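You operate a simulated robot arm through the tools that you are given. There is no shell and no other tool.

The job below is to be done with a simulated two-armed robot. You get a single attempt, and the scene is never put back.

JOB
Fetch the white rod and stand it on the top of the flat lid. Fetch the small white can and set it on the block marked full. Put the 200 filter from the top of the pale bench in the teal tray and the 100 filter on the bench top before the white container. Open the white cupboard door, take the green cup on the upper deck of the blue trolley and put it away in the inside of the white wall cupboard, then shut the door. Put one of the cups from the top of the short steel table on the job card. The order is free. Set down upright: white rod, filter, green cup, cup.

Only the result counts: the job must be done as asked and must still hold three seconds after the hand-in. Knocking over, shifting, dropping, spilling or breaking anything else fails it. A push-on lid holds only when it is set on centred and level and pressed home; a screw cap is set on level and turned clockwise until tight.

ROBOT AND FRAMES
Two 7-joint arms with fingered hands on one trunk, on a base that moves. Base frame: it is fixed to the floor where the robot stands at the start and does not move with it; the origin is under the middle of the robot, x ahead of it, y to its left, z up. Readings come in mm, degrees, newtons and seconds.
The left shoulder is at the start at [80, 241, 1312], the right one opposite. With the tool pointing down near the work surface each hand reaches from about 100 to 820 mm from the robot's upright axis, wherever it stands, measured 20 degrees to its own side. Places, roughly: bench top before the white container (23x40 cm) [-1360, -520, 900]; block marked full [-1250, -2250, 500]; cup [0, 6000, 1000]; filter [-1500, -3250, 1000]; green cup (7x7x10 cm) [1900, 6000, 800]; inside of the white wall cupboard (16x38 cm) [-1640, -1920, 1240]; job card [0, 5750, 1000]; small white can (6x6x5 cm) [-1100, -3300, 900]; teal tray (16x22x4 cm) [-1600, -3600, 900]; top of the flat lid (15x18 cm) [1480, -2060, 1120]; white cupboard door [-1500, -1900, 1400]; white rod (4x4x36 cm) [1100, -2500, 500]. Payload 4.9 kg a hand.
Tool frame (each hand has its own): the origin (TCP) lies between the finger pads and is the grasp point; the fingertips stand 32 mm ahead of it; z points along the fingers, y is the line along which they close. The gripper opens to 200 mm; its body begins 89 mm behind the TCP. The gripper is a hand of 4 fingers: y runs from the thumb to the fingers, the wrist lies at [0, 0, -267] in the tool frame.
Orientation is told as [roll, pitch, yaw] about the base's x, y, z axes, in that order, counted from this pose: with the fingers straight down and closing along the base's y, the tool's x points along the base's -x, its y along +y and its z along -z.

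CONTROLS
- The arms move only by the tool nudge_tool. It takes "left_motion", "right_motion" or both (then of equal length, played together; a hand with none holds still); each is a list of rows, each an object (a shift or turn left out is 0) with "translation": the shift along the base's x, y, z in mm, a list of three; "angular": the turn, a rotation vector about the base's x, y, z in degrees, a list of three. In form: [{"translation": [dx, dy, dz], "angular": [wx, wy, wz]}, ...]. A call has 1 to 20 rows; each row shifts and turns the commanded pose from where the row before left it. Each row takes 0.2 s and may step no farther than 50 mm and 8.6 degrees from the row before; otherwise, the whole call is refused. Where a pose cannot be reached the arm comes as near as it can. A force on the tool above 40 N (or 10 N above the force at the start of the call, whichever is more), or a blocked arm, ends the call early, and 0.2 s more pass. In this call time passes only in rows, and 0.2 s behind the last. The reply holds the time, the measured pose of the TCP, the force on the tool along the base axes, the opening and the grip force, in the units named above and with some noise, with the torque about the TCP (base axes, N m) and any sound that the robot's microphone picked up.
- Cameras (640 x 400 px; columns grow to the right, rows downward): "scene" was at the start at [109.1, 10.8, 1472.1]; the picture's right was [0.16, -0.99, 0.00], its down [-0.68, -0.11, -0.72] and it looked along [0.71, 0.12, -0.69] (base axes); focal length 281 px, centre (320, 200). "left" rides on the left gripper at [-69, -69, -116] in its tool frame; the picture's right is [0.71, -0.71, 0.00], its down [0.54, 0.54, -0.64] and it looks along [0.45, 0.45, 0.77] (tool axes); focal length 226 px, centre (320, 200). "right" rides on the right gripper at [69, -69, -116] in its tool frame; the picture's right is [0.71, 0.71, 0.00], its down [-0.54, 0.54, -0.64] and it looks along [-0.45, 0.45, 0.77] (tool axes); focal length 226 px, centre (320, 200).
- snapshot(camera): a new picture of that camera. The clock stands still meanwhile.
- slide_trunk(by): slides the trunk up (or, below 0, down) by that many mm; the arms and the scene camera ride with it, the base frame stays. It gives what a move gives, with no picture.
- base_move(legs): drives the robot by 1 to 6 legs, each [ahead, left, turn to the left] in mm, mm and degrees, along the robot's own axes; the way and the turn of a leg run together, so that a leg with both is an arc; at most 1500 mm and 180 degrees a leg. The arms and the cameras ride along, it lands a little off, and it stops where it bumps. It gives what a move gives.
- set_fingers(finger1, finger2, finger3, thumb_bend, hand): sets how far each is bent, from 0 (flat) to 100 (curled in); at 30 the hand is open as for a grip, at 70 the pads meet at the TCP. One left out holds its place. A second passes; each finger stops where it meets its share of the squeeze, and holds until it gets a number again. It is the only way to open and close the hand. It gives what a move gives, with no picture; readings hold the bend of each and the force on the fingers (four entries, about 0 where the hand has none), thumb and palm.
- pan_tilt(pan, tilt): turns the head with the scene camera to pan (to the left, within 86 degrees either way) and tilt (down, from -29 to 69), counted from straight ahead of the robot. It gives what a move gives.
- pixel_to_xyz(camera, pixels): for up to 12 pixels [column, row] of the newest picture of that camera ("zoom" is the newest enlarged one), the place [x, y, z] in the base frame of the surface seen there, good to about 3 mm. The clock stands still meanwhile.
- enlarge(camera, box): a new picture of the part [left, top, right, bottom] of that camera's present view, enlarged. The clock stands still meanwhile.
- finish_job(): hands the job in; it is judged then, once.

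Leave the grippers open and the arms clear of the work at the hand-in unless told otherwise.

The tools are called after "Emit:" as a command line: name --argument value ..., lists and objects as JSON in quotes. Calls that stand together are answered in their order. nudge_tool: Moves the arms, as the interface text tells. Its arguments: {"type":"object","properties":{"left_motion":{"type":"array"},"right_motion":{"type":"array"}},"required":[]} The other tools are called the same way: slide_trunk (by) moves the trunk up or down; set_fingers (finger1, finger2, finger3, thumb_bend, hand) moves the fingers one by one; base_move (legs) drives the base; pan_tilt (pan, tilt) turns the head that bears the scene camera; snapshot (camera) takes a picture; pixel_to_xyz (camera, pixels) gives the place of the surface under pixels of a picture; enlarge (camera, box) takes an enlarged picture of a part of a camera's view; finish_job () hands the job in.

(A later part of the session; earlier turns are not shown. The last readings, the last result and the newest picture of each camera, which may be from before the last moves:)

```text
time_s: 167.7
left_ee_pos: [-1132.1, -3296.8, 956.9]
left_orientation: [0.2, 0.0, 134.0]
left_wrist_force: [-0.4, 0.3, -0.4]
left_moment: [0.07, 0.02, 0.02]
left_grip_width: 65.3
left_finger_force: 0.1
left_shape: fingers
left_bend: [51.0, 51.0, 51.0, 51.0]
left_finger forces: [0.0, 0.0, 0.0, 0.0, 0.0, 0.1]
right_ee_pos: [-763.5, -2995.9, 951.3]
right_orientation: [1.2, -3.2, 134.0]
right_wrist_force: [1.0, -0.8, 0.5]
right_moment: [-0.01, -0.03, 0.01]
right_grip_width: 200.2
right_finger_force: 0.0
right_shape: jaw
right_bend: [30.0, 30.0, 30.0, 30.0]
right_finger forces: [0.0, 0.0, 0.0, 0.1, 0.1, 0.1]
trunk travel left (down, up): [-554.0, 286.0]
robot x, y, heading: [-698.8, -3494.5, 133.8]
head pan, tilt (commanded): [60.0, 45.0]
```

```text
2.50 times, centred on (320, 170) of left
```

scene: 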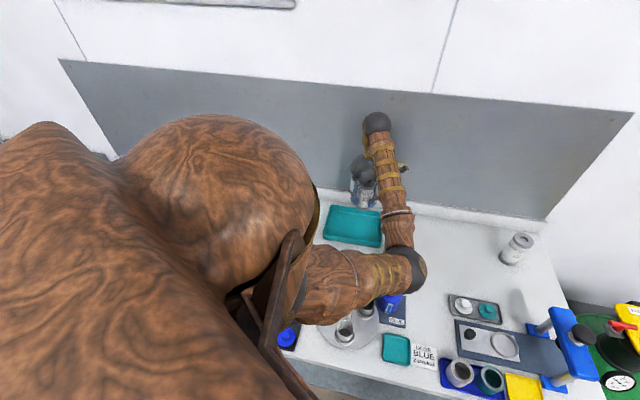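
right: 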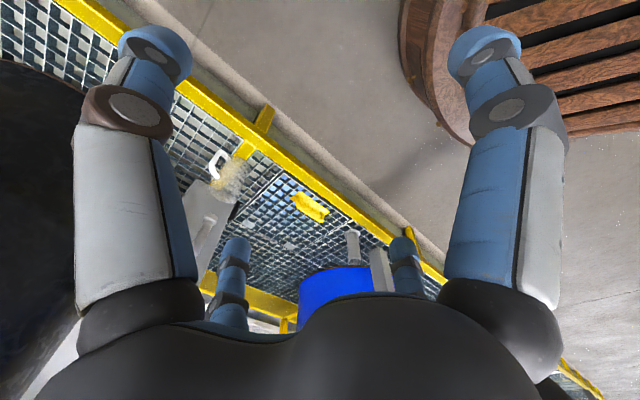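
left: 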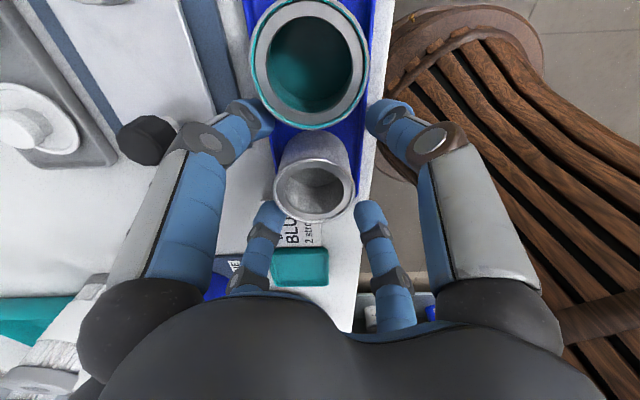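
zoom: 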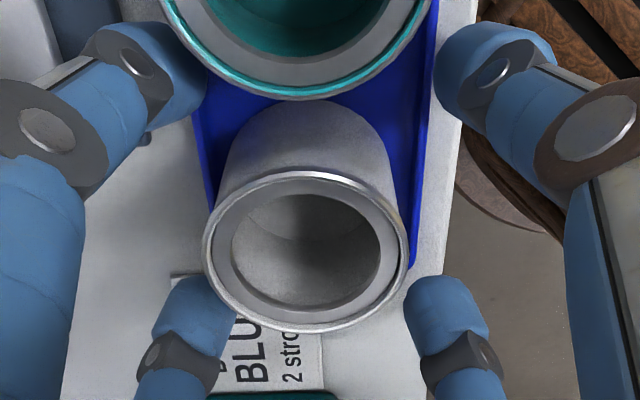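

The can stands again in its tray. I check its centre, then raise the hand 12 mm for the new grip.

Emit:
pixel_to_xyz --camera "zoom" --pixels '[[209, 250], [404, 250], [306, 178], [306, 327], [250, 195], [362, 195], [250, 310], [362, 310]]'

Emit:
slide_trunk --by 11

```text
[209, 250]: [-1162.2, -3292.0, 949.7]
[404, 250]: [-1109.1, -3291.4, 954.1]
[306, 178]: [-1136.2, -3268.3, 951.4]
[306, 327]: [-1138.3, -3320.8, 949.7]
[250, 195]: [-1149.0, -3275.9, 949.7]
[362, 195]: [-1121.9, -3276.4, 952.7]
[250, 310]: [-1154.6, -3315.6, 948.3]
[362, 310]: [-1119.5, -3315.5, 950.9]
```

```text
time_s: 168.2
left_ee_pos: [-1132.0, -3296.1, 968.3]
left_orientation: [0.2, 0.0, 134.0]
left_wrist_force: [-0.1, 0.5, -0.4]
left_moment: [-0.02, 0.02, -0.01]
left_grip_width: 65.3
left_finger_force: 0.0
left_shape: fingers
left_bend: [51.0, 51.0, 51.0, 51.0]
left_finger forces: [0.1, 0.0, 0.0, 0.1, 0.0, 0.0]
right_ee_pos: [-763.9, -2996.0, 962.3]
right_orientation: [1.4, -3.1, 134.0]
right_wrist_force: [0.4, 0.1, 0.1]
right_moment: [-0.01, -0.02, 0.0]
right_grip_width: 200.0
right_finger_force: 0.0
right_shape: jaw
right_bend: [30.0, 30.0, 30.0, 30.0]
right_finger forces: [0.0, 0.0, 0.0, 0.1, 0.1, 0.1]
trunk travel left (down, up): [-565.0, 275.0]
robot x, y, heading: [-696.8, -3495.2, 133.8]
head pan, tilt (commanded): [60.0, 45.0]
```

Can centre (-1135.7, -3294.5). I shift the hand by (-3.5, +1.5) and close.

Emit:
nudge_tool --left_motion '[{"translation": [-3.5, 1.5, 0]}, {}]'

Emit:
set_fingers --hand "left" --finger1 58 --finger2 58 --finger3 58 --thumb_bend 58

Emit:
snapshot --camera "left"

```text
time_s: 168.8
left_ee_pos: [-1137.4, -3295.1, 968.6]
left_orientation: [0.3, 0.1, 133.9]
left_wrist_force: [0.9, -0.4, -0.9]
left_moment: [0.02, 0.0, 0.0]
left_grip_width: 65.1
left_finger_force: 0.1
left_shape: fingers
left_bend: [51.0, 51.0, 51.0, 51.0]
left_finger forces: [0.0, 0.1, 0.0, 0.0, 0.0, 0.0]
right_ee_pos: [-763.1, -2995.9, 963.2]
right_orientation: [1.2, -3.0, 134.0]
right_wrist_force: [0.1, 0.7, -0.7]
right_moment: [0.02, 0.01, 0.02]
right_grip_width: 199.9
right_finger_force: 0.0
right_shape: jaw
right_bend: [30.0, 30.0, 30.0, 30.0]
right_finger forces: [0.1, 0.1, 0.0, 0.1, 0.0, 0.0]
trunk travel left (down, up): [-565.0, 275.0]
robot x, y, heading: [-699.0, -3493.4, 134.1]
head pan, tilt (commanded): [60.0, 45.0]
```

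```text
time_s: 169.8
left_ee_pos: [-1136.3, -3294.4, 969.2]
left_orientation: [0.2, 0.0, 133.9]
left_wrist_force: [0.3, -0.3, -0.1]
left_moment: [0.01, 0.0, -0.01]
left_grip_width: 44.2
left_finger_force: 0.0
left_shape: fingers
left_bend: [57.0, 57.0, 57.0, 57.0]
left_finger forces: [0.0, 0.0, 0.0, 0.1, 0.1, 0.0]
right_ee_pos: [-763.8, -2995.3, 963.8]
right_orientation: [1.4, -3.1, 134.0]
right_wrist_force: [-0.5, -0.7, -0.8]
right_moment: [0.02, 0.01, 0.01]
right_grip_width: 200.2
right_finger_force: 0.2
right_shape: jaw
right_bend: [30.0, 30.0, 30.0, 30.0]
right_finger forces: [0.0, 0.1, 0.0, 0.0, 0.0, 0.0]
trunk travel left (down, up): [-565.0, 275.0]
robot x, y, heading: [-700.2, -3493.3, 133.9]
head pan, tilt (commanded): [60.0, 45.0]
```

```text
taken
```

left: 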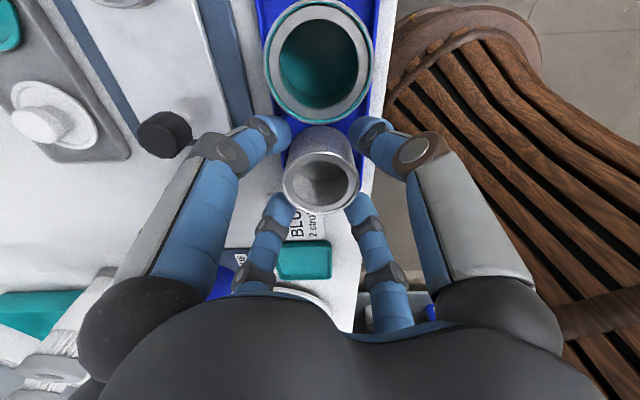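

Not yet touching at 57. I close further.

Emit:
set_fingers --hand "left" --finger1 66 --finger2 66 --finger3 66 --thumb_bend 66

Emit:
enlarge --camera "left" --box '[220, 90, 420, 250]'

```text
time_s: 170.8
left_ee_pos: [-1136.8, -3294.6, 968.3]
left_orientation: [0.2, -0.1, 133.9]
left_wrist_force: [-1.8, 0.4, 0.9]
left_moment: [-0.07, 0.05, 0.0]
left_grip_width: 32.1
left_finger_force: 15.8
left_shape: fingers
left_bend: [61.0, 61.0, 61.0, 62.0]
left_finger forces: [6.8, 7.9, 7.2, 0.0, 9.2, 0.0]
right_ee_pos: [-763.1, -2997.0, 962.9]
right_orientation: [1.4, -3.1, 134.0]
right_wrist_force: [-0.4, 0.2, 0.7]
right_moment: [0.0, -0.02, -0.01]
right_grip_width: 200.4
right_finger_force: 0.0
right_shape: jaw
right_bend: [30.0, 30.0, 30.0, 30.0]
right_finger forces: [0.1, 0.0, 0.0, 0.0, 0.0, 0.1]
trunk travel left (down, up): [-565.0, 275.0]
robot x, y, heading: [-698.3, -3496.4, 133.9]
head pan, tilt (commanded): [60.0, 45.0]
```

```text
2.50 times, centred on (320, 170) of left
```

zoom: 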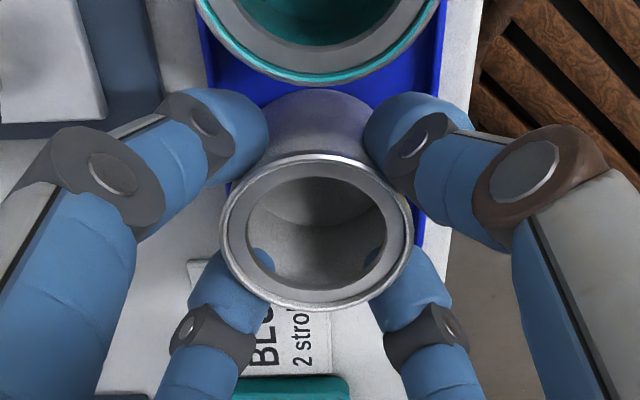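

Even contact, about 8 N each. I lift 25 mm and check again.

Emit:
slide_trunk --by 25

Emit:
snapshot --camera "left"

Emit:
enlarge --camera "left" --box '[220, 90, 420, 250]'

Emit:
pixel_to_xyz --camera "zoom" --pixels '[[225, 235], [408, 235], [315, 160], [315, 302]]'

```text
time_s: 171.6
left_ee_pos: [-1136.2, -3294.1, 993.2]
left_orientation: [0.1, 0.0, 133.9]
left_wrist_force: [-0.9, 0.0, -0.2]
left_moment: [0.0, 0.0, -0.01]
left_grip_width: 32.0
left_finger_force: 15.4
left_shape: fingers
left_bend: [61.0, 61.0, 61.0, 62.0]
left_finger forces: [6.5, 7.7, 7.1, 0.0, 9.1, 0.0]
right_ee_pos: [-763.3, -2995.1, 988.2]
right_orientation: [1.2, -3.1, 134.0]
right_wrist_force: [-0.3, 0.0, -0.6]
right_moment: [-0.01, 0.02, -0.01]
right_grip_width: 200.1
right_finger_force: 0.1
right_shape: jaw
right_bend: [30.0, 30.0, 30.0, 30.0]
right_finger forces: [0.1, 0.0, 0.0, 0.0, 0.1, 0.0]
trunk travel left (down, up): [-590.0, 250.0]
robot x, y, heading: [-700.8, -3494.4, 133.9]
head pan, tilt (commanded): [60.0, 45.0]
```

```text
taken
```

left: 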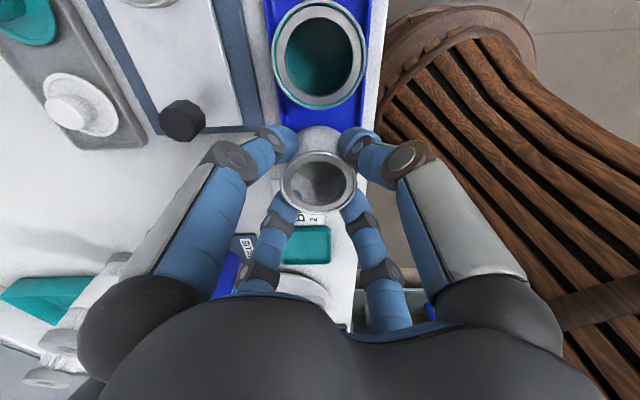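

```text
2.50 times, centred on (320, 170) of left
```

zoom: 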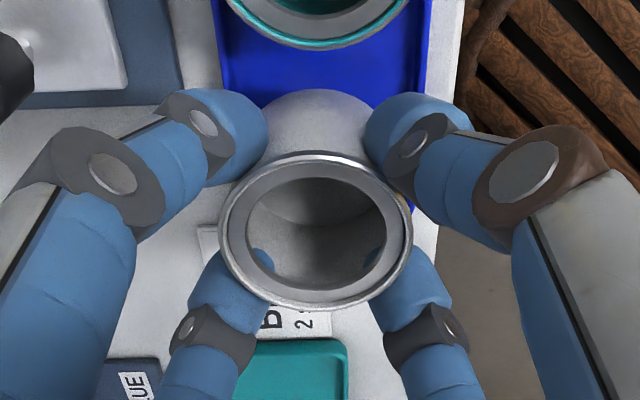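

```text
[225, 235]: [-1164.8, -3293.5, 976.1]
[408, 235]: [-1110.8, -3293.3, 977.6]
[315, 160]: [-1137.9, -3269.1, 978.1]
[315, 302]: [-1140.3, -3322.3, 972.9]
```

The can is held level. I raise the trunk, then look at the drums and the stand with the FULL block.

Emit:
slide_trunk --by 180

Emit:
base_move --legs '[[-150, -250, 0]]'

Emit:
pan_tilt --pan 5 --tilt 45

Emit:
snapshot --camera "scene"

```text
time_s: 173.6
left_ee_pos: [-1137.7, -3294.7, 1172.9]
left_orientation: [0.1, 0.0, 133.9]
left_wrist_force: [0.3, -0.6, -0.9]
left_moment: [0.02, -0.04, 0.03]
left_grip_width: 32.1
left_finger_force: 15.1
left_shape: fingers
left_bend: [61.0, 61.0, 61.0, 62.0]
left_finger forces: [6.4, 7.7, 7.1, 0.1, 9.0, 0.1]
right_ee_pos: [-764.0, -2995.6, 1167.4]
right_orientation: [1.3, -3.0, 134.1]
right_wrist_force: [-0.3, -0.5, -1.6]
right_moment: [0.01, 0.0, 0.0]
right_grip_width: 199.8
right_finger_force: 0.1
right_shape: jaw
right_bend: [30.0, 30.0, 30.0, 30.0]
right_finger forces: [0.0, 0.1, 0.0, 0.0, 0.0, 0.0]
trunk travel left (down, up): [-770.0, 70.0]
robot x, y, heading: [-700.5, -3489.9, 133.8]
head pan, tilt (commanded): [60.0, 45.0]
```

```text
time_s: 175.6
left_ee_pos: [-852.4, -3225.5, 1172.3]
left_orientation: [0.1, 0.2, 133.7]
left_wrist_force: [-0.7, 0.5, -0.5]
left_moment: [-0.03, -0.09, 0.0]
left_grip_width: 32.2
left_finger_force: 15.4
left_shape: fingers
left_bend: [61.0, 61.0, 61.0, 62.0]
left_finger forces: [6.6, 7.7, 7.2, 0.0, 9.0, 0.1]
right_ee_pos: [-477.3, -2928.5, 1167.7]
right_orientation: [1.2, -3.1, 133.8]
right_wrist_force: [-0.8, -0.6, 0.0]
right_moment: [-0.01, -0.02, -0.01]
right_grip_width: 200.0
right_finger_force: 0.1
right_shape: jaw
right_bend: [30.0, 30.0, 30.0, 30.0]
right_finger forces: [0.1, 0.1, 0.1, 0.0, 0.0, 0.1]
trunk travel left (down, up): [-770.0, 70.0]
robot x, y, heading: [-410.2, -3424.5, 133.9]
head pan, tilt (commanded): [60.0, 45.0]
```

```text
time_s: 176.8
left_ee_pos: [-849.8, -3225.3, 1171.6]
left_orientation: [0.2, 0.0, 133.7]
left_wrist_force: [-0.4, 0.1, -0.1]
left_moment: [0.01, 0.0, -0.02]
left_grip_width: 32.2
left_finger_force: 15.2
left_shape: fingers
left_bend: [61.0, 61.0, 61.0, 62.0]
left_finger forces: [6.4, 7.7, 7.2, 0.0, 9.1, 0.0]
right_ee_pos: [-475.5, -2927.8, 1166.3]
right_orientation: [1.3, -3.2, 133.8]
right_wrist_force: [-0.6, 0.1, -0.8]
right_moment: [0.02, 0.02, 0.03]
right_grip_width: 199.9
right_finger_force: 0.0
right_shape: jaw
right_bend: [30.0, 30.0, 30.0, 30.0]
right_finger forces: [0.0, 0.1, 0.1, 0.0, 0.0, 0.0]
trunk travel left (down, up): [-770.0, 70.0]
robot x, y, heading: [-414.5, -3422.4, 133.7]
head pan, tilt (commanded): [5.0, 45.0]
```

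```text
taken
```

scene: 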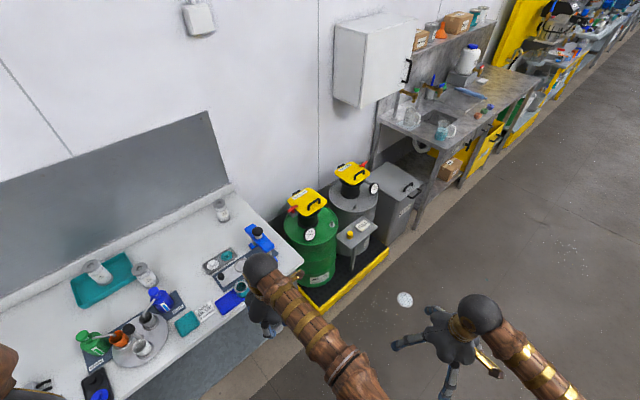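

I drive up along the aisle to a place before the stand.

Emit:
base_move --legs '[[714, -481, 0]]'

Emit:
pan_tilt --pan 35 --tilt 50

Emit:
snapshot --camera "scene"

```text
time_s: 181.4
left_ee_pos: [-993.8, -2355.1, 1173.3]
left_orientation: [0.2, -0.1, 132.7]
left_wrist_force: [-0.3, 0.0, -0.1]
left_moment: [0.04, 0.03, 0.01]
left_grip_width: 32.1
left_finger_force: 15.5
left_shape: fingers
left_bend: [61.0, 61.0, 61.0, 62.0]
left_finger forces: [6.6, 7.7, 7.2, 0.1, 9.1, 0.0]
right_ee_pos: [-613.6, -2065.1, 1167.6]
right_orientation: [1.2, -3.3, 132.7]
right_wrist_force: [0.3, -0.5, 0.0]
right_moment: [0.03, -0.03, 0.01]
right_grip_width: 199.8
right_finger_force: 0.2
right_shape: jaw
right_bend: [30.0, 30.0, 30.0, 30.0]
right_finger forces: [0.0, 0.0, 0.0, 0.0, 0.1, 0.0]
trunk travel left (down, up): [-770.0, 70.0]
robot x, y, heading: [-563.4, -2564.8, 132.7]
head pan, tilt (commanded): [5.0, 45.0]
```

```text
time_s: 182.4
left_ee_pos: [-994.7, -2353.7, 1173.2]
left_orientation: [0.2, 0.1, 132.6]
left_wrist_force: [-0.7, -0.1, 0.1]
left_moment: [0.0, -0.04, 0.0]
left_grip_width: 32.0
left_finger_force: 15.3
left_shape: fingers
left_bend: [61.0, 61.0, 61.0, 62.0]
left_finger forces: [6.5, 7.6, 7.2, 0.0, 9.1, 0.1]
right_ee_pos: [-614.4, -2064.1, 1167.5]
right_orientation: [1.2, -3.0, 132.6]
right_wrist_force: [-0.1, 0.4, 0.4]
right_moment: [0.01, 0.02, 0.03]
right_grip_width: 200.0
right_finger_force: 0.1
right_shape: jaw
right_bend: [30.0, 30.0, 30.0, 30.0]
right_finger forces: [0.0, 0.0, 0.0, 0.1, 0.0, 0.1]
trunk travel left (down, up): [-770.0, 70.0]
robot x, y, heading: [-561.2, -2564.2, 132.6]
head pan, tilt (commanded): [35.0, 50.0]
```

```text
taken
```

scene: 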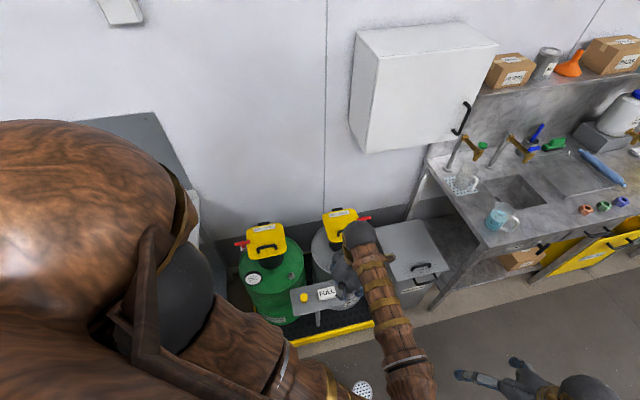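

I measure the block, drum tops, funnels and the yellow pallet edge.

Emit:
enlarge --camera "scene" --box '[220, 190, 400, 350]'

Emit:
pixel_to_xyz --camera "scene" --pixels '[[327, 292], [320, 297], [295, 300], [304, 297], [290, 270], [310, 345], [360, 322], [325, 265], [335, 225], [265, 235], [280, 255], [270, 290]]'

```text
2.50 times, centred on (310, 270) of scene
```

zoom: 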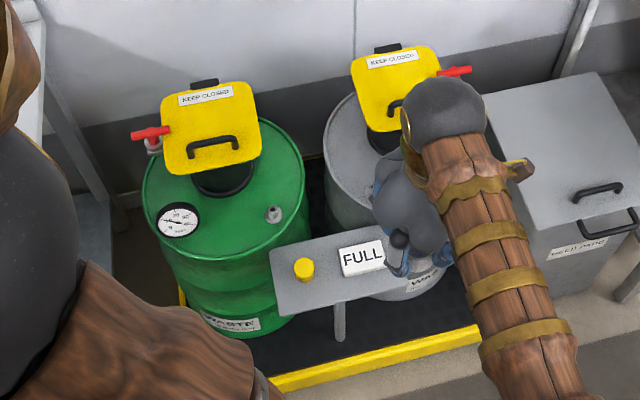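

```text
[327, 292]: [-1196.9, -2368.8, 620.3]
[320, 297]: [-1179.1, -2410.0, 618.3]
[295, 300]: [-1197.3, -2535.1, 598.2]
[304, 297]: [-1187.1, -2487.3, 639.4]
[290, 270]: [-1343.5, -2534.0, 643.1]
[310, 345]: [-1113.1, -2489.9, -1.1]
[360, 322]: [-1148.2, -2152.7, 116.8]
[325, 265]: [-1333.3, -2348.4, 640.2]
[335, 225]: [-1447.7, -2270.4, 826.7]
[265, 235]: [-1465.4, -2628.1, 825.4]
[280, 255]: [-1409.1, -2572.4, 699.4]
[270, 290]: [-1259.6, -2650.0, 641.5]
```

I get the block's corner points precisely.

Emit:
enlarge --camera "scene" --box '[295, 270, 355, 310]'

Emit:
pixel_to_xyz --camera "zoom" --pixels '[[240, 180], [390, 130], [410, 215], [262, 262], [245, 262], [400, 180], [320, 200]]'

```text
10.00 times, centred on (325, 290) of scene
```

zoom: 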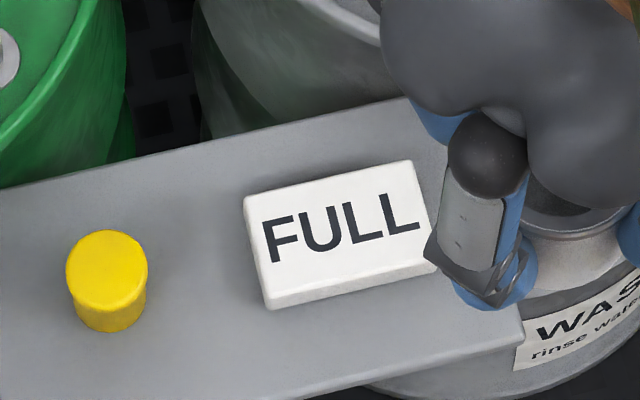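

```text
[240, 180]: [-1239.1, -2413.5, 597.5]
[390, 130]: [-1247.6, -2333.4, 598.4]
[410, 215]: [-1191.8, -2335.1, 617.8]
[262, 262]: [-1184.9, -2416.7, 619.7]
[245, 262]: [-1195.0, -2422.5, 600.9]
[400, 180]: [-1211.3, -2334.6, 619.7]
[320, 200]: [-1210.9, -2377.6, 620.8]
```

Emit:
pixel_to_xyz --camera "zoom" --pixels '[[251, 203], [408, 168], [422, 220], [270, 288], [258, 240], [330, 185], [350, 272]]'

```text
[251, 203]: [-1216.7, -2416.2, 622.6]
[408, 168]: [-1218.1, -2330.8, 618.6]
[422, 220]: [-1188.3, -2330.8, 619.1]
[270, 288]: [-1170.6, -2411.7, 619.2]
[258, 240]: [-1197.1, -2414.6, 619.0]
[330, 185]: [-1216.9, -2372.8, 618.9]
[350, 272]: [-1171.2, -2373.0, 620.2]
```

Block top: centre (-1194, -2373), 48 x 85 mm, z = 619.5. I drive so the hand comes above it.

Emit:
base_move --legs '[[121, 160, 0]]'

Emit:
slide_trunk --by -380

Emit:
snapshot --camera "left"

Emit:
snapshot --camera "scene"

```text
time_s: 184.0
left_ee_pos: [-1192.2, -2372.9, 1173.6]
left_orientation: [0.3, -0.1, 132.5]
left_wrist_force: [1.0, 0.1, -0.9]
left_moment: [0.0, 0.03, 0.01]
left_grip_width: 32.0
left_finger_force: 14.9
left_shape: fingers
left_bend: [61.0, 61.0, 61.0, 62.0]
left_finger forces: [6.4, 7.8, 7.2, 0.0, 9.1, 0.0]
right_ee_pos: [-813.0, -2082.0, 1167.5]
right_orientation: [1.5, -3.2, 132.5]
right_wrist_force: [1.3, -0.4, 0.1]
right_moment: [0.0, 0.01, -0.01]
right_grip_width: 199.7
right_finger_force: 0.2
right_shape: jaw
right_bend: [30.0, 30.0, 30.0, 30.0]
right_finger forces: [0.1, 0.0, 0.0, 0.0, 0.1, 0.0]
trunk travel left (down, up): [-770.0, 70.0]
robot x, y, heading: [-762.7, -2581.8, 132.7]
head pan, tilt (commanded): [35.0, 50.0]
```

```text
time_s: 187.7
left_ee_pos: [-1197.5, -2372.7, 792.4]
left_orientation: [0.2, 0.0, 132.6]
left_wrist_force: [-0.2, 0.4, 0.0]
left_moment: [-0.01, 0.0, 0.02]
left_grip_width: 32.3
left_finger_force: 14.8
left_shape: fingers
left_bend: [61.0, 61.0, 61.0, 62.0]
left_finger forces: [6.6, 7.7, 7.2, 0.0, 9.1, 0.0]
right_ee_pos: [-817.3, -2084.7, 787.7]
right_orientation: [1.3, -3.2, 132.6]
right_wrist_force: [1.1, -0.1, 0.2]
right_moment: [0.03, 0.0, -0.01]
right_grip_width: 199.9
right_finger_force: 0.1
right_shape: jaw
right_bend: [30.0, 30.0, 30.0, 30.0]
right_finger forces: [0.0, 0.0, 0.0, 0.0, 0.0, 0.1]
trunk travel left (down, up): [-390.0, 450.0]
robot x, y, heading: [-763.2, -2584.9, 132.6]
head pan, tilt (commanded): [35.0, 50.0]
```

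```text
taken
```

left: 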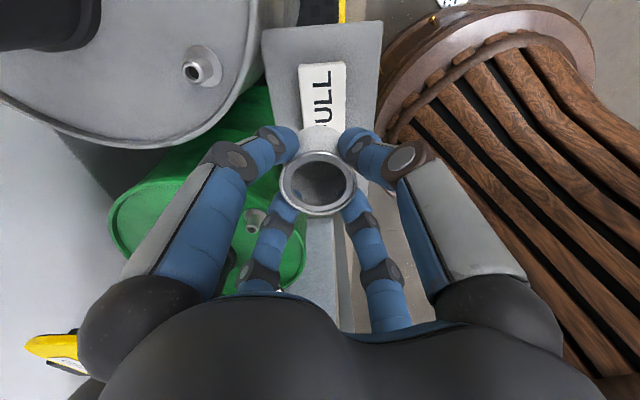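

```text
taken
```

scene: 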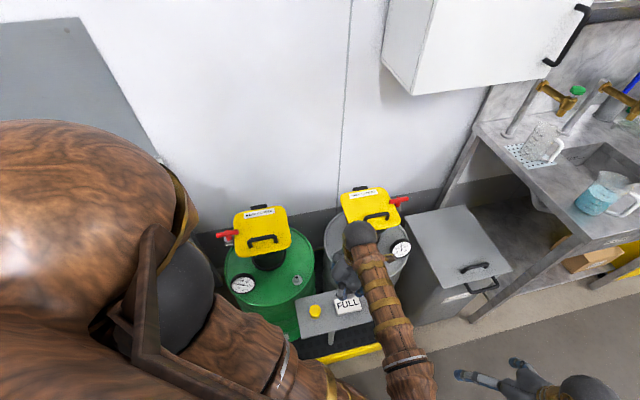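

I shift +3.5 mm in x and lower another 88 mm; the can's bottom will then be about 17 mm above the block.

Emit:
nudge_tool --left_motion '[{"translation": [3.5, 0, 0]}, {}]'

Emit:
slide_trunk --by -88

Emit:
snapshot --camera "left"

Emit:
enlarge --camera "scene" --box '[280, 200, 420, 340]'

```text
time_s: 188.3
left_ee_pos: [-1193.4, -2373.3, 792.6]
left_orientation: [0.2, 0.0, 132.6]
left_wrist_force: [0.4, 1.0, -0.3]
left_moment: [0.01, 0.0, 0.03]
left_grip_width: 32.2
left_finger_force: 15.6
left_shape: fingers
left_bend: [61.0, 61.0, 61.0, 62.0]
left_finger forces: [6.4, 7.7, 7.2, 0.1, 9.1, 0.0]
right_ee_pos: [-816.0, -2084.0, 788.3]
right_orientation: [1.3, -3.1, 132.6]
right_wrist_force: [0.0, 1.0, -0.8]
right_moment: [0.01, 0.03, -0.07]
right_grip_width: 199.9
right_finger_force: 0.1
right_shape: jaw
right_bend: [30.0, 30.0, 30.0, 30.0]
right_finger forces: [0.0, 0.0, 0.0, 0.0, 0.0, 0.1]
trunk travel left (down, up): [-390.0, 450.0]
robot x, y, heading: [-763.7, -2581.7, 132.3]
head pan, tilt (commanded): [35.0, 50.0]
```

```text
time_s: 189.5
left_ee_pos: [-1193.2, -2373.6, 706.9]
left_orientation: [0.3, 0.0, 132.4]
left_wrist_force: [0.1, -0.7, -0.8]
left_moment: [0.0, 0.0, 0.03]
left_grip_width: 32.3
left_finger_force: 14.7
left_shape: fingers
left_bend: [61.0, 61.0, 61.0, 62.0]
left_finger forces: [6.5, 7.7, 7.2, 0.0, 9.1, 0.0]
right_ee_pos: [-817.0, -2084.9, 700.6]
right_orientation: [1.3, -3.0, 132.7]
right_wrist_force: [0.0, 0.6, -0.4]
right_moment: [-0.02, 0.05, -0.04]
right_grip_width: 199.9
right_finger_force: 0.2
right_shape: jaw
right_bend: [30.0, 30.0, 30.0, 30.0]
right_finger forces: [0.1, 0.0, 0.0, 0.0, 0.1, 0.0]
trunk travel left (down, up): [-302.0, 538.0]
robot x, y, heading: [-762.4, -2585.3, 132.1]
head pan, tilt (commanded): [35.0, 50.0]
```

```text
taken
```

left: 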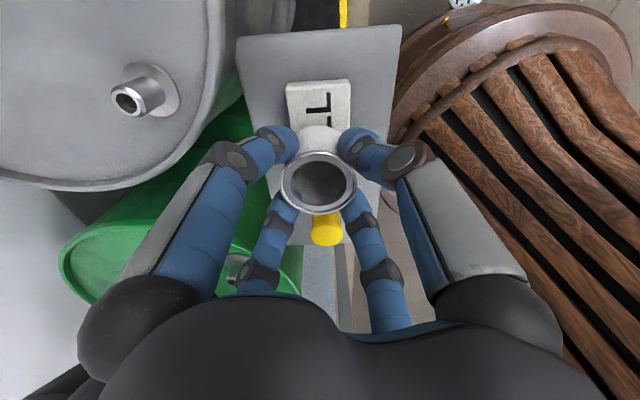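

```text
2.86 times, centred on (350, 270) of scene
```

zoom: 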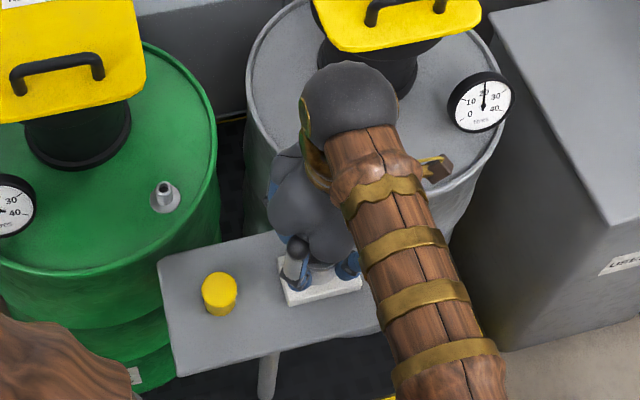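

I lower by nudges with force watching.

Emit:
nudge_tool --left_motion '[{"translation": [0, 0, -6]}, {"translation": [0, 0, -6]}, {"translation": [0, 0, -4]}, {}]'

Emit:
nudge_tool --left_motion '[{"translation": [0, 0, -2]}, {}]'

Emit:
nudge_tool --left_motion '[{"translation": [0, 0, -1.5]}, {}]'

```text
time_s: 190.5
left_ee_pos: [-1192.3, -2372.9, 689.8]
left_orientation: [0.2, 0.0, 132.5]
left_wrist_force: [-0.7, 0.5, 0.1]
left_moment: [0.01, -0.03, 0.0]
left_grip_width: 32.1
left_finger_force: 15.2
left_shape: fingers
left_bend: [61.0, 61.0, 61.0, 62.0]
left_finger forces: [6.5, 7.8, 7.1, 0.1, 9.0, 0.0]
right_ee_pos: [-816.0, -2083.8, 699.3]
right_orientation: [1.3, -3.0, 132.7]
right_wrist_force: [0.2, -0.2, 0.1]
right_moment: [0.02, -0.01, -0.04]
right_grip_width: 200.0
right_finger_force: 0.1
right_shape: jaw
right_bend: [30.0, 30.0, 30.0, 30.0]
right_finger forces: [0.1, 0.1, 0.1, 0.0, 0.1, 0.1]
trunk travel left (down, up): [-302.0, 538.0]
robot x, y, heading: [-759.2, -2583.2, 132.4]
head pan, tilt (commanded): [35.0, 50.0]
```

```text
time_s: 191.1
left_ee_pos: [-1193.5, -2373.2, 687.0]
left_orientation: [0.2, -0.1, 132.5]
left_wrist_force: [-0.6, 0.2, 0.4]
left_moment: [0.0, -0.02, -0.03]
left_grip_width: 32.4
left_finger_force: 15.2
left_shape: fingers
left_bend: [61.0, 61.0, 61.0, 62.0]
left_finger forces: [6.6, 7.7, 7.1, 0.1, 9.2, 0.0]
right_ee_pos: [-817.0, -2083.6, 699.2]
right_orientation: [1.3, -3.1, 132.7]
right_wrist_force: [0.5, 0.2, -0.1]
right_moment: [0.04, -0.04, -0.02]
right_grip_width: 200.1
right_finger_force: 0.1
right_shape: jaw
right_bend: [30.0, 30.0, 30.0, 30.0]
right_finger forces: [0.0, 0.0, 0.0, 0.0, 0.0, 0.0]
trunk travel left (down, up): [-302.0, 538.0]
robot x, y, heading: [-763.0, -2581.2, 132.5]
head pan, tilt (commanded): [35.0, 50.0]
```

```text
time_s: 191.7
left_ee_pos: [-1192.8, -2373.6, 685.9]
left_orientation: [0.2, 0.0, 132.6]
left_wrist_force: [0.2, -0.4, -0.4]
left_moment: [0.0, 0.0, 0.03]
left_grip_width: 31.9
left_finger_force: 15.6
left_shape: fingers
left_bend: [61.0, 61.0, 61.0, 62.0]
left_finger forces: [6.5, 7.8, 7.0, 0.1, 9.1, 0.1]
right_ee_pos: [-817.1, -2084.4, 699.6]
right_orientation: [1.3, -3.1, 132.6]
right_wrist_force: [-0.5, 0.3, -0.7]
right_moment: [0.0, -0.02, 0.01]
right_grip_width: 200.0
right_finger_force: 0.1
right_shape: jaw
right_bend: [30.0, 30.0, 30.0, 30.0]
right_finger forces: [0.1, 0.0, 0.0, 0.0, 0.1, 0.0]
trunk travel left (down, up): [-302.0, 538.0]
robot x, y, heading: [-764.7, -2585.6, 132.4]
head pan, tilt (commanded): [35.0, 50.0]
```

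No contact yet (z = 686). I continue in 1.5 mm steps.

Emit:
nudge_tool --left_motion '[{"translation": [0, 0, -1.5]}, {}]'

Emit:
nudge_tool --left_motion '[{"translation": [0, 0, -1.5]}, {}]'

Emit:
nudge_tool --left_motion '[{"translation": [0, 0, -1.5]}, {}]'

```text
time_s: 192.3
left_ee_pos: [-1192.8, -2373.4, 684.4]
left_orientation: [0.2, 0.0, 132.6]
left_wrist_force: [0.0, 1.8, 5.6]
left_moment: [-0.08, 0.02, -0.02]
left_grip_width: 32.4
left_finger_force: 16.5
left_shape: fingers
left_bend: [61.0, 61.0, 61.0, 62.0]
left_finger forces: [7.0, 8.2, 7.5, 0.1, 9.5, 0.0]
right_ee_pos: [-815.9, -2084.9, 699.0]
right_orientation: [1.3, -3.1, 132.7]
right_wrist_force: [0.2, -0.1, -0.3]
right_moment: [-0.01, 0.02, -0.01]
right_grip_width: 200.0
right_finger_force: 0.0
right_shape: jaw
right_bend: [30.0, 30.0, 30.0, 30.0]
right_finger forces: [0.1, 0.1, 0.1, 0.0, 0.0, 0.0]
trunk travel left (down, up): [-302.0, 538.0]
robot x, y, heading: [-765.7, -2581.7, 132.5]
head pan, tilt (commanded): [35.0, 50.0]
```

```text
time_s: 192.9
left_ee_pos: [-1194.2, -2374.1, 684.2]
left_orientation: [0.1, -0.1, 132.6]
left_wrist_force: [2.0, 0.6, 15.9]
left_moment: [-0.09, -0.05, 0.03]
left_grip_width: 32.2
left_finger_force: 17.7
left_shape: fingers
left_bend: [61.0, 61.0, 61.0, 62.0]
left_finger forces: [7.3, 8.9, 8.4, 0.0, 11.2, 0.0]
right_ee_pos: [-816.4, -2083.7, 699.5]
right_orientation: [1.3, -3.2, 132.6]
right_wrist_force: [0.1, -0.8, 0.2]
right_moment: [0.04, -0.02, -0.02]
right_grip_width: 199.9
right_finger_force: 0.1
right_shape: jaw
right_bend: [30.0, 30.0, 30.0, 30.0]
right_finger forces: [0.0, 0.1, 0.1, 0.0, 0.0, 0.0]
trunk travel left (down, up): [-302.0, 538.0]
robot x, y, heading: [-763.8, -2589.6, 132.4]
head pan, tilt (commanded): [35.0, 50.0]
```

```text
time_s: 193.5
left_ee_pos: [-1193.3, -2374.7, 683.0]
left_orientation: [0.2, -0.1, 132.5]
left_wrist_force: [2.9, 1.9, 26.1]
left_moment: [-0.06, -0.11, -0.04]
left_grip_width: 31.8
left_finger_force: 20.2
left_shape: fingers
left_bend: [61.0, 61.0, 61.0, 62.0]
left_finger forces: [8.2, 9.5, 9.6, 0.0, 12.8, 0.0]
right_ee_pos: [-816.5, -2084.4, 700.5]
right_orientation: [1.3, -3.1, 132.6]
right_wrist_force: [0.2, 0.3, 0.1]
right_moment: [0.02, 0.0, 0.01]
right_grip_width: 200.0
right_finger_force: 0.0
right_shape: jaw
right_bend: [30.0, 30.0, 30.0, 30.0]
right_finger forces: [0.1, 0.0, 0.0, 0.0, 0.0, 0.1]
trunk travel left (down, up): [-302.0, 538.0]
robot x, y, heading: [-762.3, -2583.9, 132.3]
head pan, tilt (commanded): [35.0, 50.0]
```

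Contact at 684.4; now 26 N. I ease up 3.5 mm, then open in steps.

Emit:
nudge_tool --left_motion '[{"translation": [0, 0, 3.3]}, {}]'

Emit:
set_fingers --hand "left" --finger1 56 --finger2 56 --finger3 56 --thumb_bend 56

Emit:
enlarge --camera "left" --box '[220, 60, 420, 260]'

```text
time_s: 194.1
left_ee_pos: [-1194.2, -2373.8, 684.0]
left_orientation: [0.3, 0.0, 132.6]
left_wrist_force: [0.4, 0.6, 4.3]
left_moment: [-0.01, -0.05, 0.01]
left_grip_width: 32.3
left_finger_force: 16.5
left_shape: fingers
left_bend: [61.0, 61.0, 61.0, 62.0]
left_finger forces: [7.3, 8.3, 7.8, 0.0, 10.0, 0.1]
right_ee_pos: [-816.0, -2084.9, 698.0]
right_orientation: [1.2, -3.2, 132.6]
right_wrist_force: [0.3, 1.2, 0.7]
right_moment: [-0.02, -0.02, 0.01]
right_grip_width: 200.1
right_finger_force: 0.0
right_shape: jaw
right_bend: [30.0, 30.0, 30.0, 30.0]
right_finger forces: [0.0, 0.0, 0.0, 0.1, 0.0, 0.0]
trunk travel left (down, up): [-302.0, 538.0]
robot x, y, heading: [-768.0, -2578.9, 132.0]
head pan, tilt (commanded): [35.0, 50.0]
```

```text
time_s: 195.1
left_ee_pos: [-1192.9, -2374.4, 685.8]
left_orientation: [0.2, -0.1, 132.6]
left_wrist_force: [-0.2, 0.6, -0.8]
left_moment: [0.01, 0.02, 0.01]
left_grip_width: 47.2
left_finger_force: 0.0
left_shape: fingers
left_bend: [56.0, 56.0, 56.0, 56.0]
left_finger forces: [0.0, 0.0, 0.0, 0.1, 0.1, 0.0]
right_ee_pos: [-817.1, -2083.8, 699.8]
right_orientation: [1.3, -3.1, 132.7]
right_wrist_force: [-0.6, -0.7, 0.0]
right_moment: [-0.01, -0.01, -0.03]
right_grip_width: 200.1
right_finger_force: 0.1
right_shape: jaw
right_bend: [30.0, 30.0, 30.0, 30.0]
right_finger forces: [0.0, 0.0, 0.0, 0.1, 0.0, 0.0]
trunk travel left (down, up): [-302.0, 538.0]
robot x, y, heading: [-763.5, -2588.3, 132.5]
head pan, tilt (commanded): [35.0, 50.0]
```

```text
2.00 times, centred on (320, 160) of left
```

zoom: 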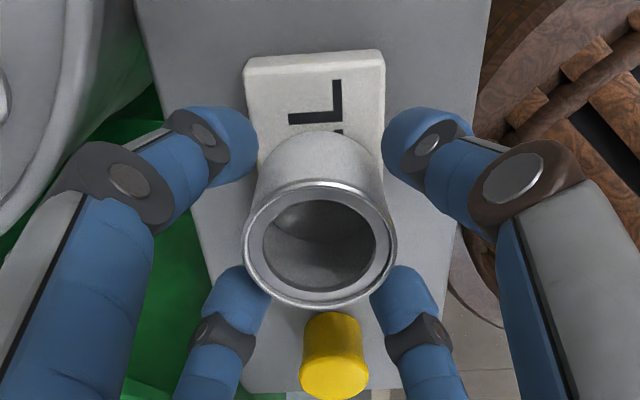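

The can stands on the block. I open a little more and rise by trunk.

Emit:
set_fingers --hand "left" --finger1 48 --finger2 48 --finger3 48 --thumb_bend 48

Emit:
slide_trunk --by 60

Emit:
snapshot --camera "left"

Emit:
slide_trunk --by 340

Emit:
snapshot --camera "left"

```text
time_s: 196.1
left_ee_pos: [-1193.3, -2375.3, 684.6]
left_orientation: [0.2, 0.0, 132.6]
left_wrist_force: [-0.8, -0.3, 0.0]
left_moment: [-0.01, 0.0, 0.0]
left_grip_width: 76.0
left_finger_force: 0.1
left_shape: fingers
left_bend: [48.0, 48.0, 48.0, 48.0]
left_finger forces: [0.1, 0.0, 0.0, 0.0, 0.1, 0.1]
right_ee_pos: [-816.9, -2085.1, 699.4]
right_orientation: [1.4, -3.1, 132.5]
right_wrist_force: [-0.1, -0.2, -0.5]
right_moment: [0.0, 0.01, 0.03]
right_grip_width: 199.9
right_finger_force: 0.1
right_shape: jaw
right_bend: [30.0, 30.0, 30.0, 30.0]
right_finger forces: [0.0, 0.1, 0.0, 0.0, 0.1, 0.1]
trunk travel left (down, up): [-302.0, 538.0]
robot x, y, heading: [-765.2, -2580.9, 132.6]
head pan, tilt (commanded): [35.0, 50.0]
```

```text
time_s: 197.1
left_ee_pos: [-1194.2, -2373.8, 744.6]
left_orientation: [0.2, 0.1, 132.7]
left_wrist_force: [0.7, 0.5, -0.1]
left_moment: [-0.01, -0.03, -0.02]
left_grip_width: 76.0
left_finger_force: 0.2
left_shape: fingers
left_bend: [48.0, 48.0, 48.0, 48.0]
left_finger forces: [0.0, 0.1, 0.0, 0.0, 0.0, 0.0]
right_ee_pos: [-816.4, -2083.9, 759.6]
right_orientation: [1.3, -3.1, 132.6]
right_wrist_force: [-0.8, 0.2, 0.8]
right_moment: [0.03, 0.04, -0.01]
right_grip_width: 200.2
right_finger_force: 0.2
right_shape: jaw
right_bend: [30.0, 30.0, 30.0, 30.0]
right_finger forces: [0.1, 0.1, 0.0, 0.1, 0.1, 0.0]
trunk travel left (down, up): [-362.0, 478.0]
robot x, y, heading: [-762.4, -2583.1, 132.3]
head pan, tilt (commanded): [35.0, 50.0]
```

```text
taken
```

left: 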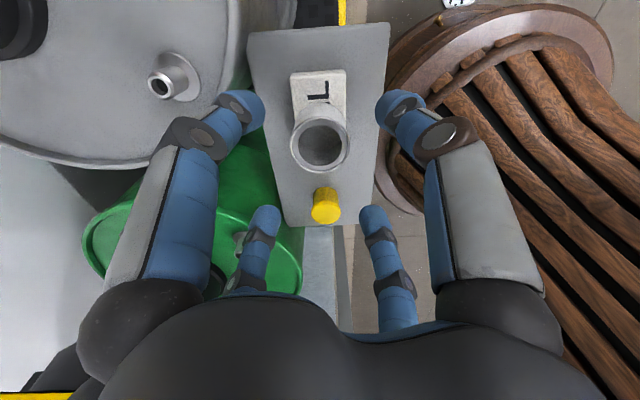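

```text
time_s: 200.4
left_ee_pos: [-1192.5, -2375.1, 1083.6]
left_orientation: [0.2, 0.0, 132.6]
left_wrist_force: [0.2, 0.1, -0.6]
left_moment: [0.01, 0.01, 0.03]
left_grip_width: 76.2
left_finger_force: 0.0
left_shape: fingers
left_bend: [48.0, 48.0, 48.0, 48.0]
left_finger forces: [0.1, 0.1, 0.0, 0.0, 0.1, 0.0]
right_ee_pos: [-815.5, -2084.9, 1099.5]
right_orientation: [1.4, -3.1, 132.6]
right_wrist_force: [-0.6, -0.7, -0.1]
right_moment: [-0.02, -0.01, 0.0]
right_grip_width: 200.0
right_finger_force: 0.0
right_shape: jaw
right_bend: [30.0, 30.0, 30.0, 30.0]
right_finger forces: [0.0, 0.0, 0.0, 0.1, 0.0, 0.0]
trunk travel left (down, up): [-702.0, 138.0]
robot x, y, heading: [-766.5, -2584.6, 132.8]
head pan, tilt (commanded): [35.0, 50.0]
```

```text
taken
```

left: 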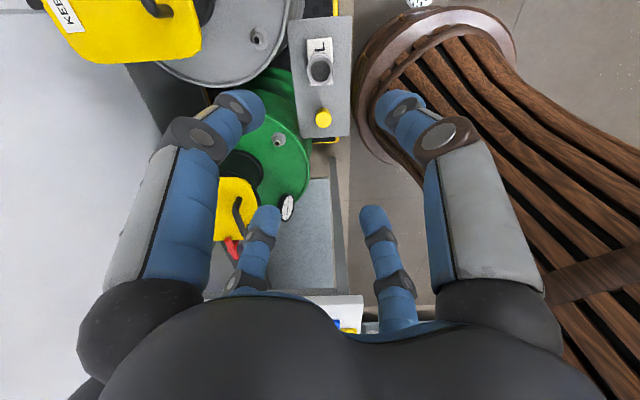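

The can stands on the FULL block. Next is the 100 filter. I raise a little and drive back along the bench front.

Emit:
slide_trunk --by 100

Emit:
base_move --legs '[[-362, 339, 0]]'

Emit:
snapshot --camera "left"

```text
time_s: 201.8
left_ee_pos: [-1193.7, -2373.3, 1183.8]
left_orientation: [0.3, 0.0, 132.6]
left_wrist_force: [-0.2, -0.3, -0.2]
left_moment: [0.03, 0.03, 0.03]
left_grip_width: 76.3
left_finger_force: 0.0
left_shape: fingers
left_bend: [48.0, 48.0, 48.0, 48.0]
left_finger forces: [0.0, 0.0, 0.0, 0.0, 0.0, 0.0]
right_ee_pos: [-816.4, -2085.7, 1198.8]
right_orientation: [1.2, -3.0, 132.5]
right_wrist_force: [0.9, -0.3, 0.0]
right_moment: [0.03, 0.01, -0.02]
right_grip_width: 200.2
right_finger_force: 0.0
right_shape: jaw
right_bend: [30.0, 30.0, 30.0, 30.0]
right_finger forces: [0.0, 0.1, 0.0, 0.1, 0.0, 0.1]
trunk travel left (down, up): [-802.0, 38.0]
robot x, y, heading: [-766.6, -2585.6, 132.8]
head pan, tilt (commanded): [35.0, 50.0]
```

```text
time_s: 204.6
left_ee_pos: [-1196.6, -2848.6, 1182.5]
left_orientation: [0.3, 0.1, 132.6]
left_wrist_force: [-0.2, 0.5, 0.1]
left_moment: [-0.01, 0.01, -0.03]
left_grip_width: 76.1
left_finger_force: 0.1
left_shape: fingers
left_bend: [48.0, 48.0, 48.0, 48.0]
left_finger forces: [0.1, 0.0, 0.0, 0.1, 0.0, 0.0]
right_ee_pos: [-820.7, -2559.3, 1198.2]
right_orientation: [1.3, -3.1, 132.7]
right_wrist_force: [0.3, 1.0, 0.1]
right_moment: [-0.03, 0.02, 0.01]
right_grip_width: 200.0
right_finger_force: 0.0
right_shape: jaw
right_bend: [30.0, 30.0, 30.0, 30.0]
right_finger forces: [0.0, 0.1, 0.0, 0.0, 0.0, 0.0]
trunk travel left (down, up): [-802.0, 38.0]
robot x, y, heading: [-768.7, -3061.7, 132.5]
head pan, tilt (commanded): [35.0, 50.0]
```

```text
taken
```

left: 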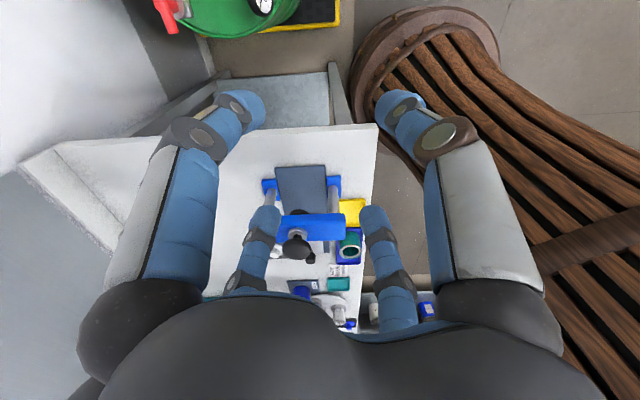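

I extend the hand over the 100 filter in stages as before.

Emit:
nudge_tool --left_motion '[{"translation": [-39, -25, 7]}, {"translation": [-39, -25, 7]}, {"translation": [-39, -25, 7]}, {"translation": [-39, -25, 7]}, {"translation": [-39, -25, 7]}, {}]'

Emit:
slide_trunk --by -120

Emit:
nudge_tool --left_motion '[{"translation": [-27, -18, 20]}, {"translation": [-27, -18, 20]}, {"translation": [-27, -18, 20]}, {"translation": [-27, -18, 20]}, {}]'

Emit:
slide_trunk --by -70

Emit:
nudge_tool --left_motion '[{"translation": [-34, -20, 18]}, {"translation": [-33, -20, 17]}, {}]'

Emit:
snapshot --camera "left"

```text
time_s: 206.0
left_ee_pos: [-1392.4, -2972.8, 1221.1]
left_orientation: [0.2, 0.0, 132.6]
left_wrist_force: [0.1, 0.0, 0.4]
left_moment: [0.04, -0.02, -0.01]
left_grip_width: 76.1
left_finger_force: 0.1
left_shape: fingers
left_bend: [48.0, 48.0, 48.0, 48.0]
left_finger forces: [0.0, 0.1, 0.0, 0.0, 0.1, 0.0]
right_ee_pos: [-820.4, -2561.4, 1199.4]
right_orientation: [1.3, -3.1, 132.7]
right_wrist_force: [0.4, 0.4, 0.5]
right_moment: [0.0, 0.0, -0.02]
right_grip_width: 200.1
right_finger_force: 0.0
right_shape: jaw
right_bend: [30.0, 30.0, 30.0, 30.0]
right_finger forces: [0.0, 0.1, 0.0, 0.0, 0.1, 0.0]
trunk travel left (down, up): [-802.0, 38.0]
robot x, y, heading: [-768.0, -3057.0, 132.4]
head pan, tilt (commanded): [35.0, 50.0]
```

```text
time_s: 207.5
left_ee_pos: [-1392.2, -2973.1, 1101.5]
left_orientation: [0.2, 0.0, 132.6]
left_wrist_force: [0.3, -0.3, -0.2]
left_moment: [-0.01, 0.0, 0.03]
left_grip_width: 76.3
left_finger_force: 0.1
left_shape: fingers
left_bend: [48.0, 48.0, 48.0, 48.0]
left_finger forces: [0.1, 0.0, 0.0, 0.1, 0.0, 0.0]
right_ee_pos: [-820.7, -2561.1, 1080.2]
right_orientation: [1.2, -3.2, 132.7]
right_wrist_force: [1.2, -0.5, -0.2]
right_moment: [0.01, 0.03, -0.01]
right_grip_width: 200.0
right_finger_force: 0.0
right_shape: jaw
right_bend: [30.0, 30.0, 30.0, 30.0]
right_finger forces: [0.0, 0.0, 0.0, 0.0, 0.0, 0.0]
trunk travel left (down, up): [-682.0, 158.0]
robot x, y, heading: [-769.7, -3059.9, 132.6]
head pan, tilt (commanded): [35.0, 50.0]
```

```text
time_s: 208.7
left_ee_pos: [-1500.0, -3047.5, 1180.6]
left_orientation: [0.2, 0.0, 132.6]
left_wrist_force: [0.8, -0.2, -0.2]
left_moment: [0.0, 0.0, -0.03]
left_grip_width: 76.5
left_finger_force: 0.1
left_shape: fingers
left_bend: [48.0, 48.0, 48.0, 48.0]
left_finger forces: [0.1, 0.0, 0.1, 0.0, 0.0, 0.0]
right_ee_pos: [-821.0, -2562.4, 1080.8]
right_orientation: [1.3, -3.1, 132.7]
right_wrist_force: [-0.5, 0.0, 0.1]
right_moment: [-0.02, 0.0, 0.0]
right_grip_width: 199.9
right_finger_force: 0.0
right_shape: jaw
right_bend: [30.0, 30.0, 30.0, 30.0]
right_finger forces: [0.0, 0.0, 0.0, 0.1, 0.0, 0.0]
trunk travel left (down, up): [-682.0, 158.0]
robot x, y, heading: [-766.1, -3060.4, 132.3]
head pan, tilt (commanded): [35.0, 50.0]
```

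```text
time_s: 209.8
left_ee_pos: [-1500.3, -3047.9, 1110.5]
left_orientation: [0.1, -0.1, 132.6]
left_wrist_force: [1.0, 0.1, -0.6]
left_moment: [0.01, -0.01, -0.01]
left_grip_width: 76.3
left_finger_force: 0.0
left_shape: fingers
left_bend: [48.0, 48.0, 48.0, 48.0]
left_finger forces: [0.0, 0.0, 0.0, 0.0, 0.1, 0.1]
right_ee_pos: [-819.9, -2561.4, 1009.8]
right_orientation: [1.3, -3.1, 132.7]
right_wrist_force: [-0.3, -0.1, 0.7]
right_moment: [-0.01, -0.02, -0.01]
right_grip_width: 199.8
right_finger_force: 0.2
right_shape: jaw
right_bend: [30.0, 30.0, 30.0, 30.0]
right_finger forces: [0.1, 0.0, 0.0, 0.1, 0.0, 0.1]
trunk travel left (down, up): [-612.0, 228.0]
robot x, y, heading: [-770.6, -3057.6, 132.4]
head pan, tilt (commanded): [35.0, 50.0]
```

```text
time_s: 210.6
left_ee_pos: [-1567.1, -3086.3, 1145.1]
left_orientation: [0.2, -0.1, 132.6]
left_wrist_force: [0.3, 0.5, 0.4]
left_moment: [-0.01, 0.03, 0.02]
left_grip_width: 76.1
left_finger_force: 0.0
left_shape: fingers
left_bend: [48.0, 48.0, 48.0, 48.0]
left_finger forces: [0.0, 0.1, 0.0, 0.0, 0.0, 0.0]
right_ee_pos: [-819.1, -2559.8, 1009.7]
right_orientation: [1.4, -3.1, 132.7]
right_wrist_force: [0.3, -0.6, 0.0]
right_moment: [-0.01, 0.03, -0.01]
right_grip_width: 199.9
right_finger_force: 0.2
right_shape: jaw
right_bend: [30.0, 30.0, 30.0, 30.0]
right_finger forces: [0.1, 0.0, 0.0, 0.1, 0.0, 0.0]
trunk travel left (down, up): [-612.0, 228.0]
robot x, y, heading: [-768.5, -3059.4, 132.5]
head pan, tilt (commanded): [35.0, 50.0]
```

```text
taken
```

left: 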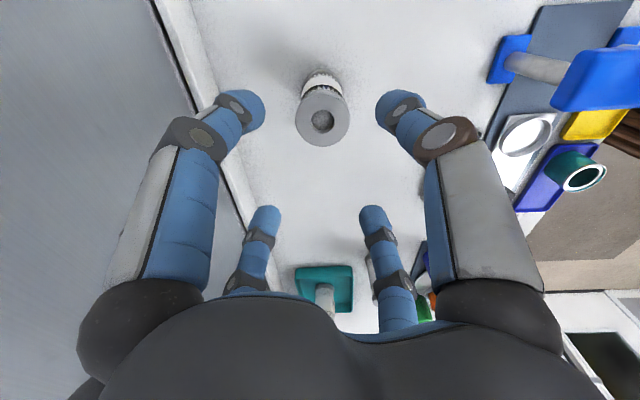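

The 100 filter shows at (322,115). I measure its rim.

Emit:
enlarge --camera "left" --box '[260, 60, 380, 160]'

Emit:
pixel_to_xyz --camera "zoom" --pixels '[[232, 240], [422, 240], [327, 145], [327, 330], [262, 175], [395, 175], [262, 305], [395, 305]]'

```text
4.00 times, centred on (320, 110) of left
```

zoom: 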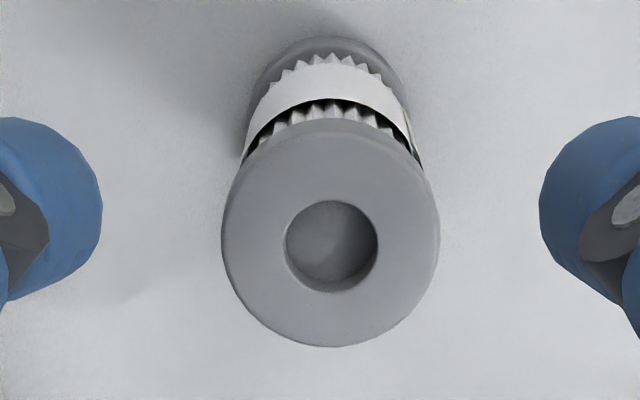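

```text
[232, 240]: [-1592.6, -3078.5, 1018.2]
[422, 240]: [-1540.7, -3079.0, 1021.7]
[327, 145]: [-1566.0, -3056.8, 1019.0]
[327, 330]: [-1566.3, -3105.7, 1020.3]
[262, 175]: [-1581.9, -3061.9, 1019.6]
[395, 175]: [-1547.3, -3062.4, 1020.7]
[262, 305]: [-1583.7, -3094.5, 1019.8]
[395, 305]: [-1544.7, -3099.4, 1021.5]
```

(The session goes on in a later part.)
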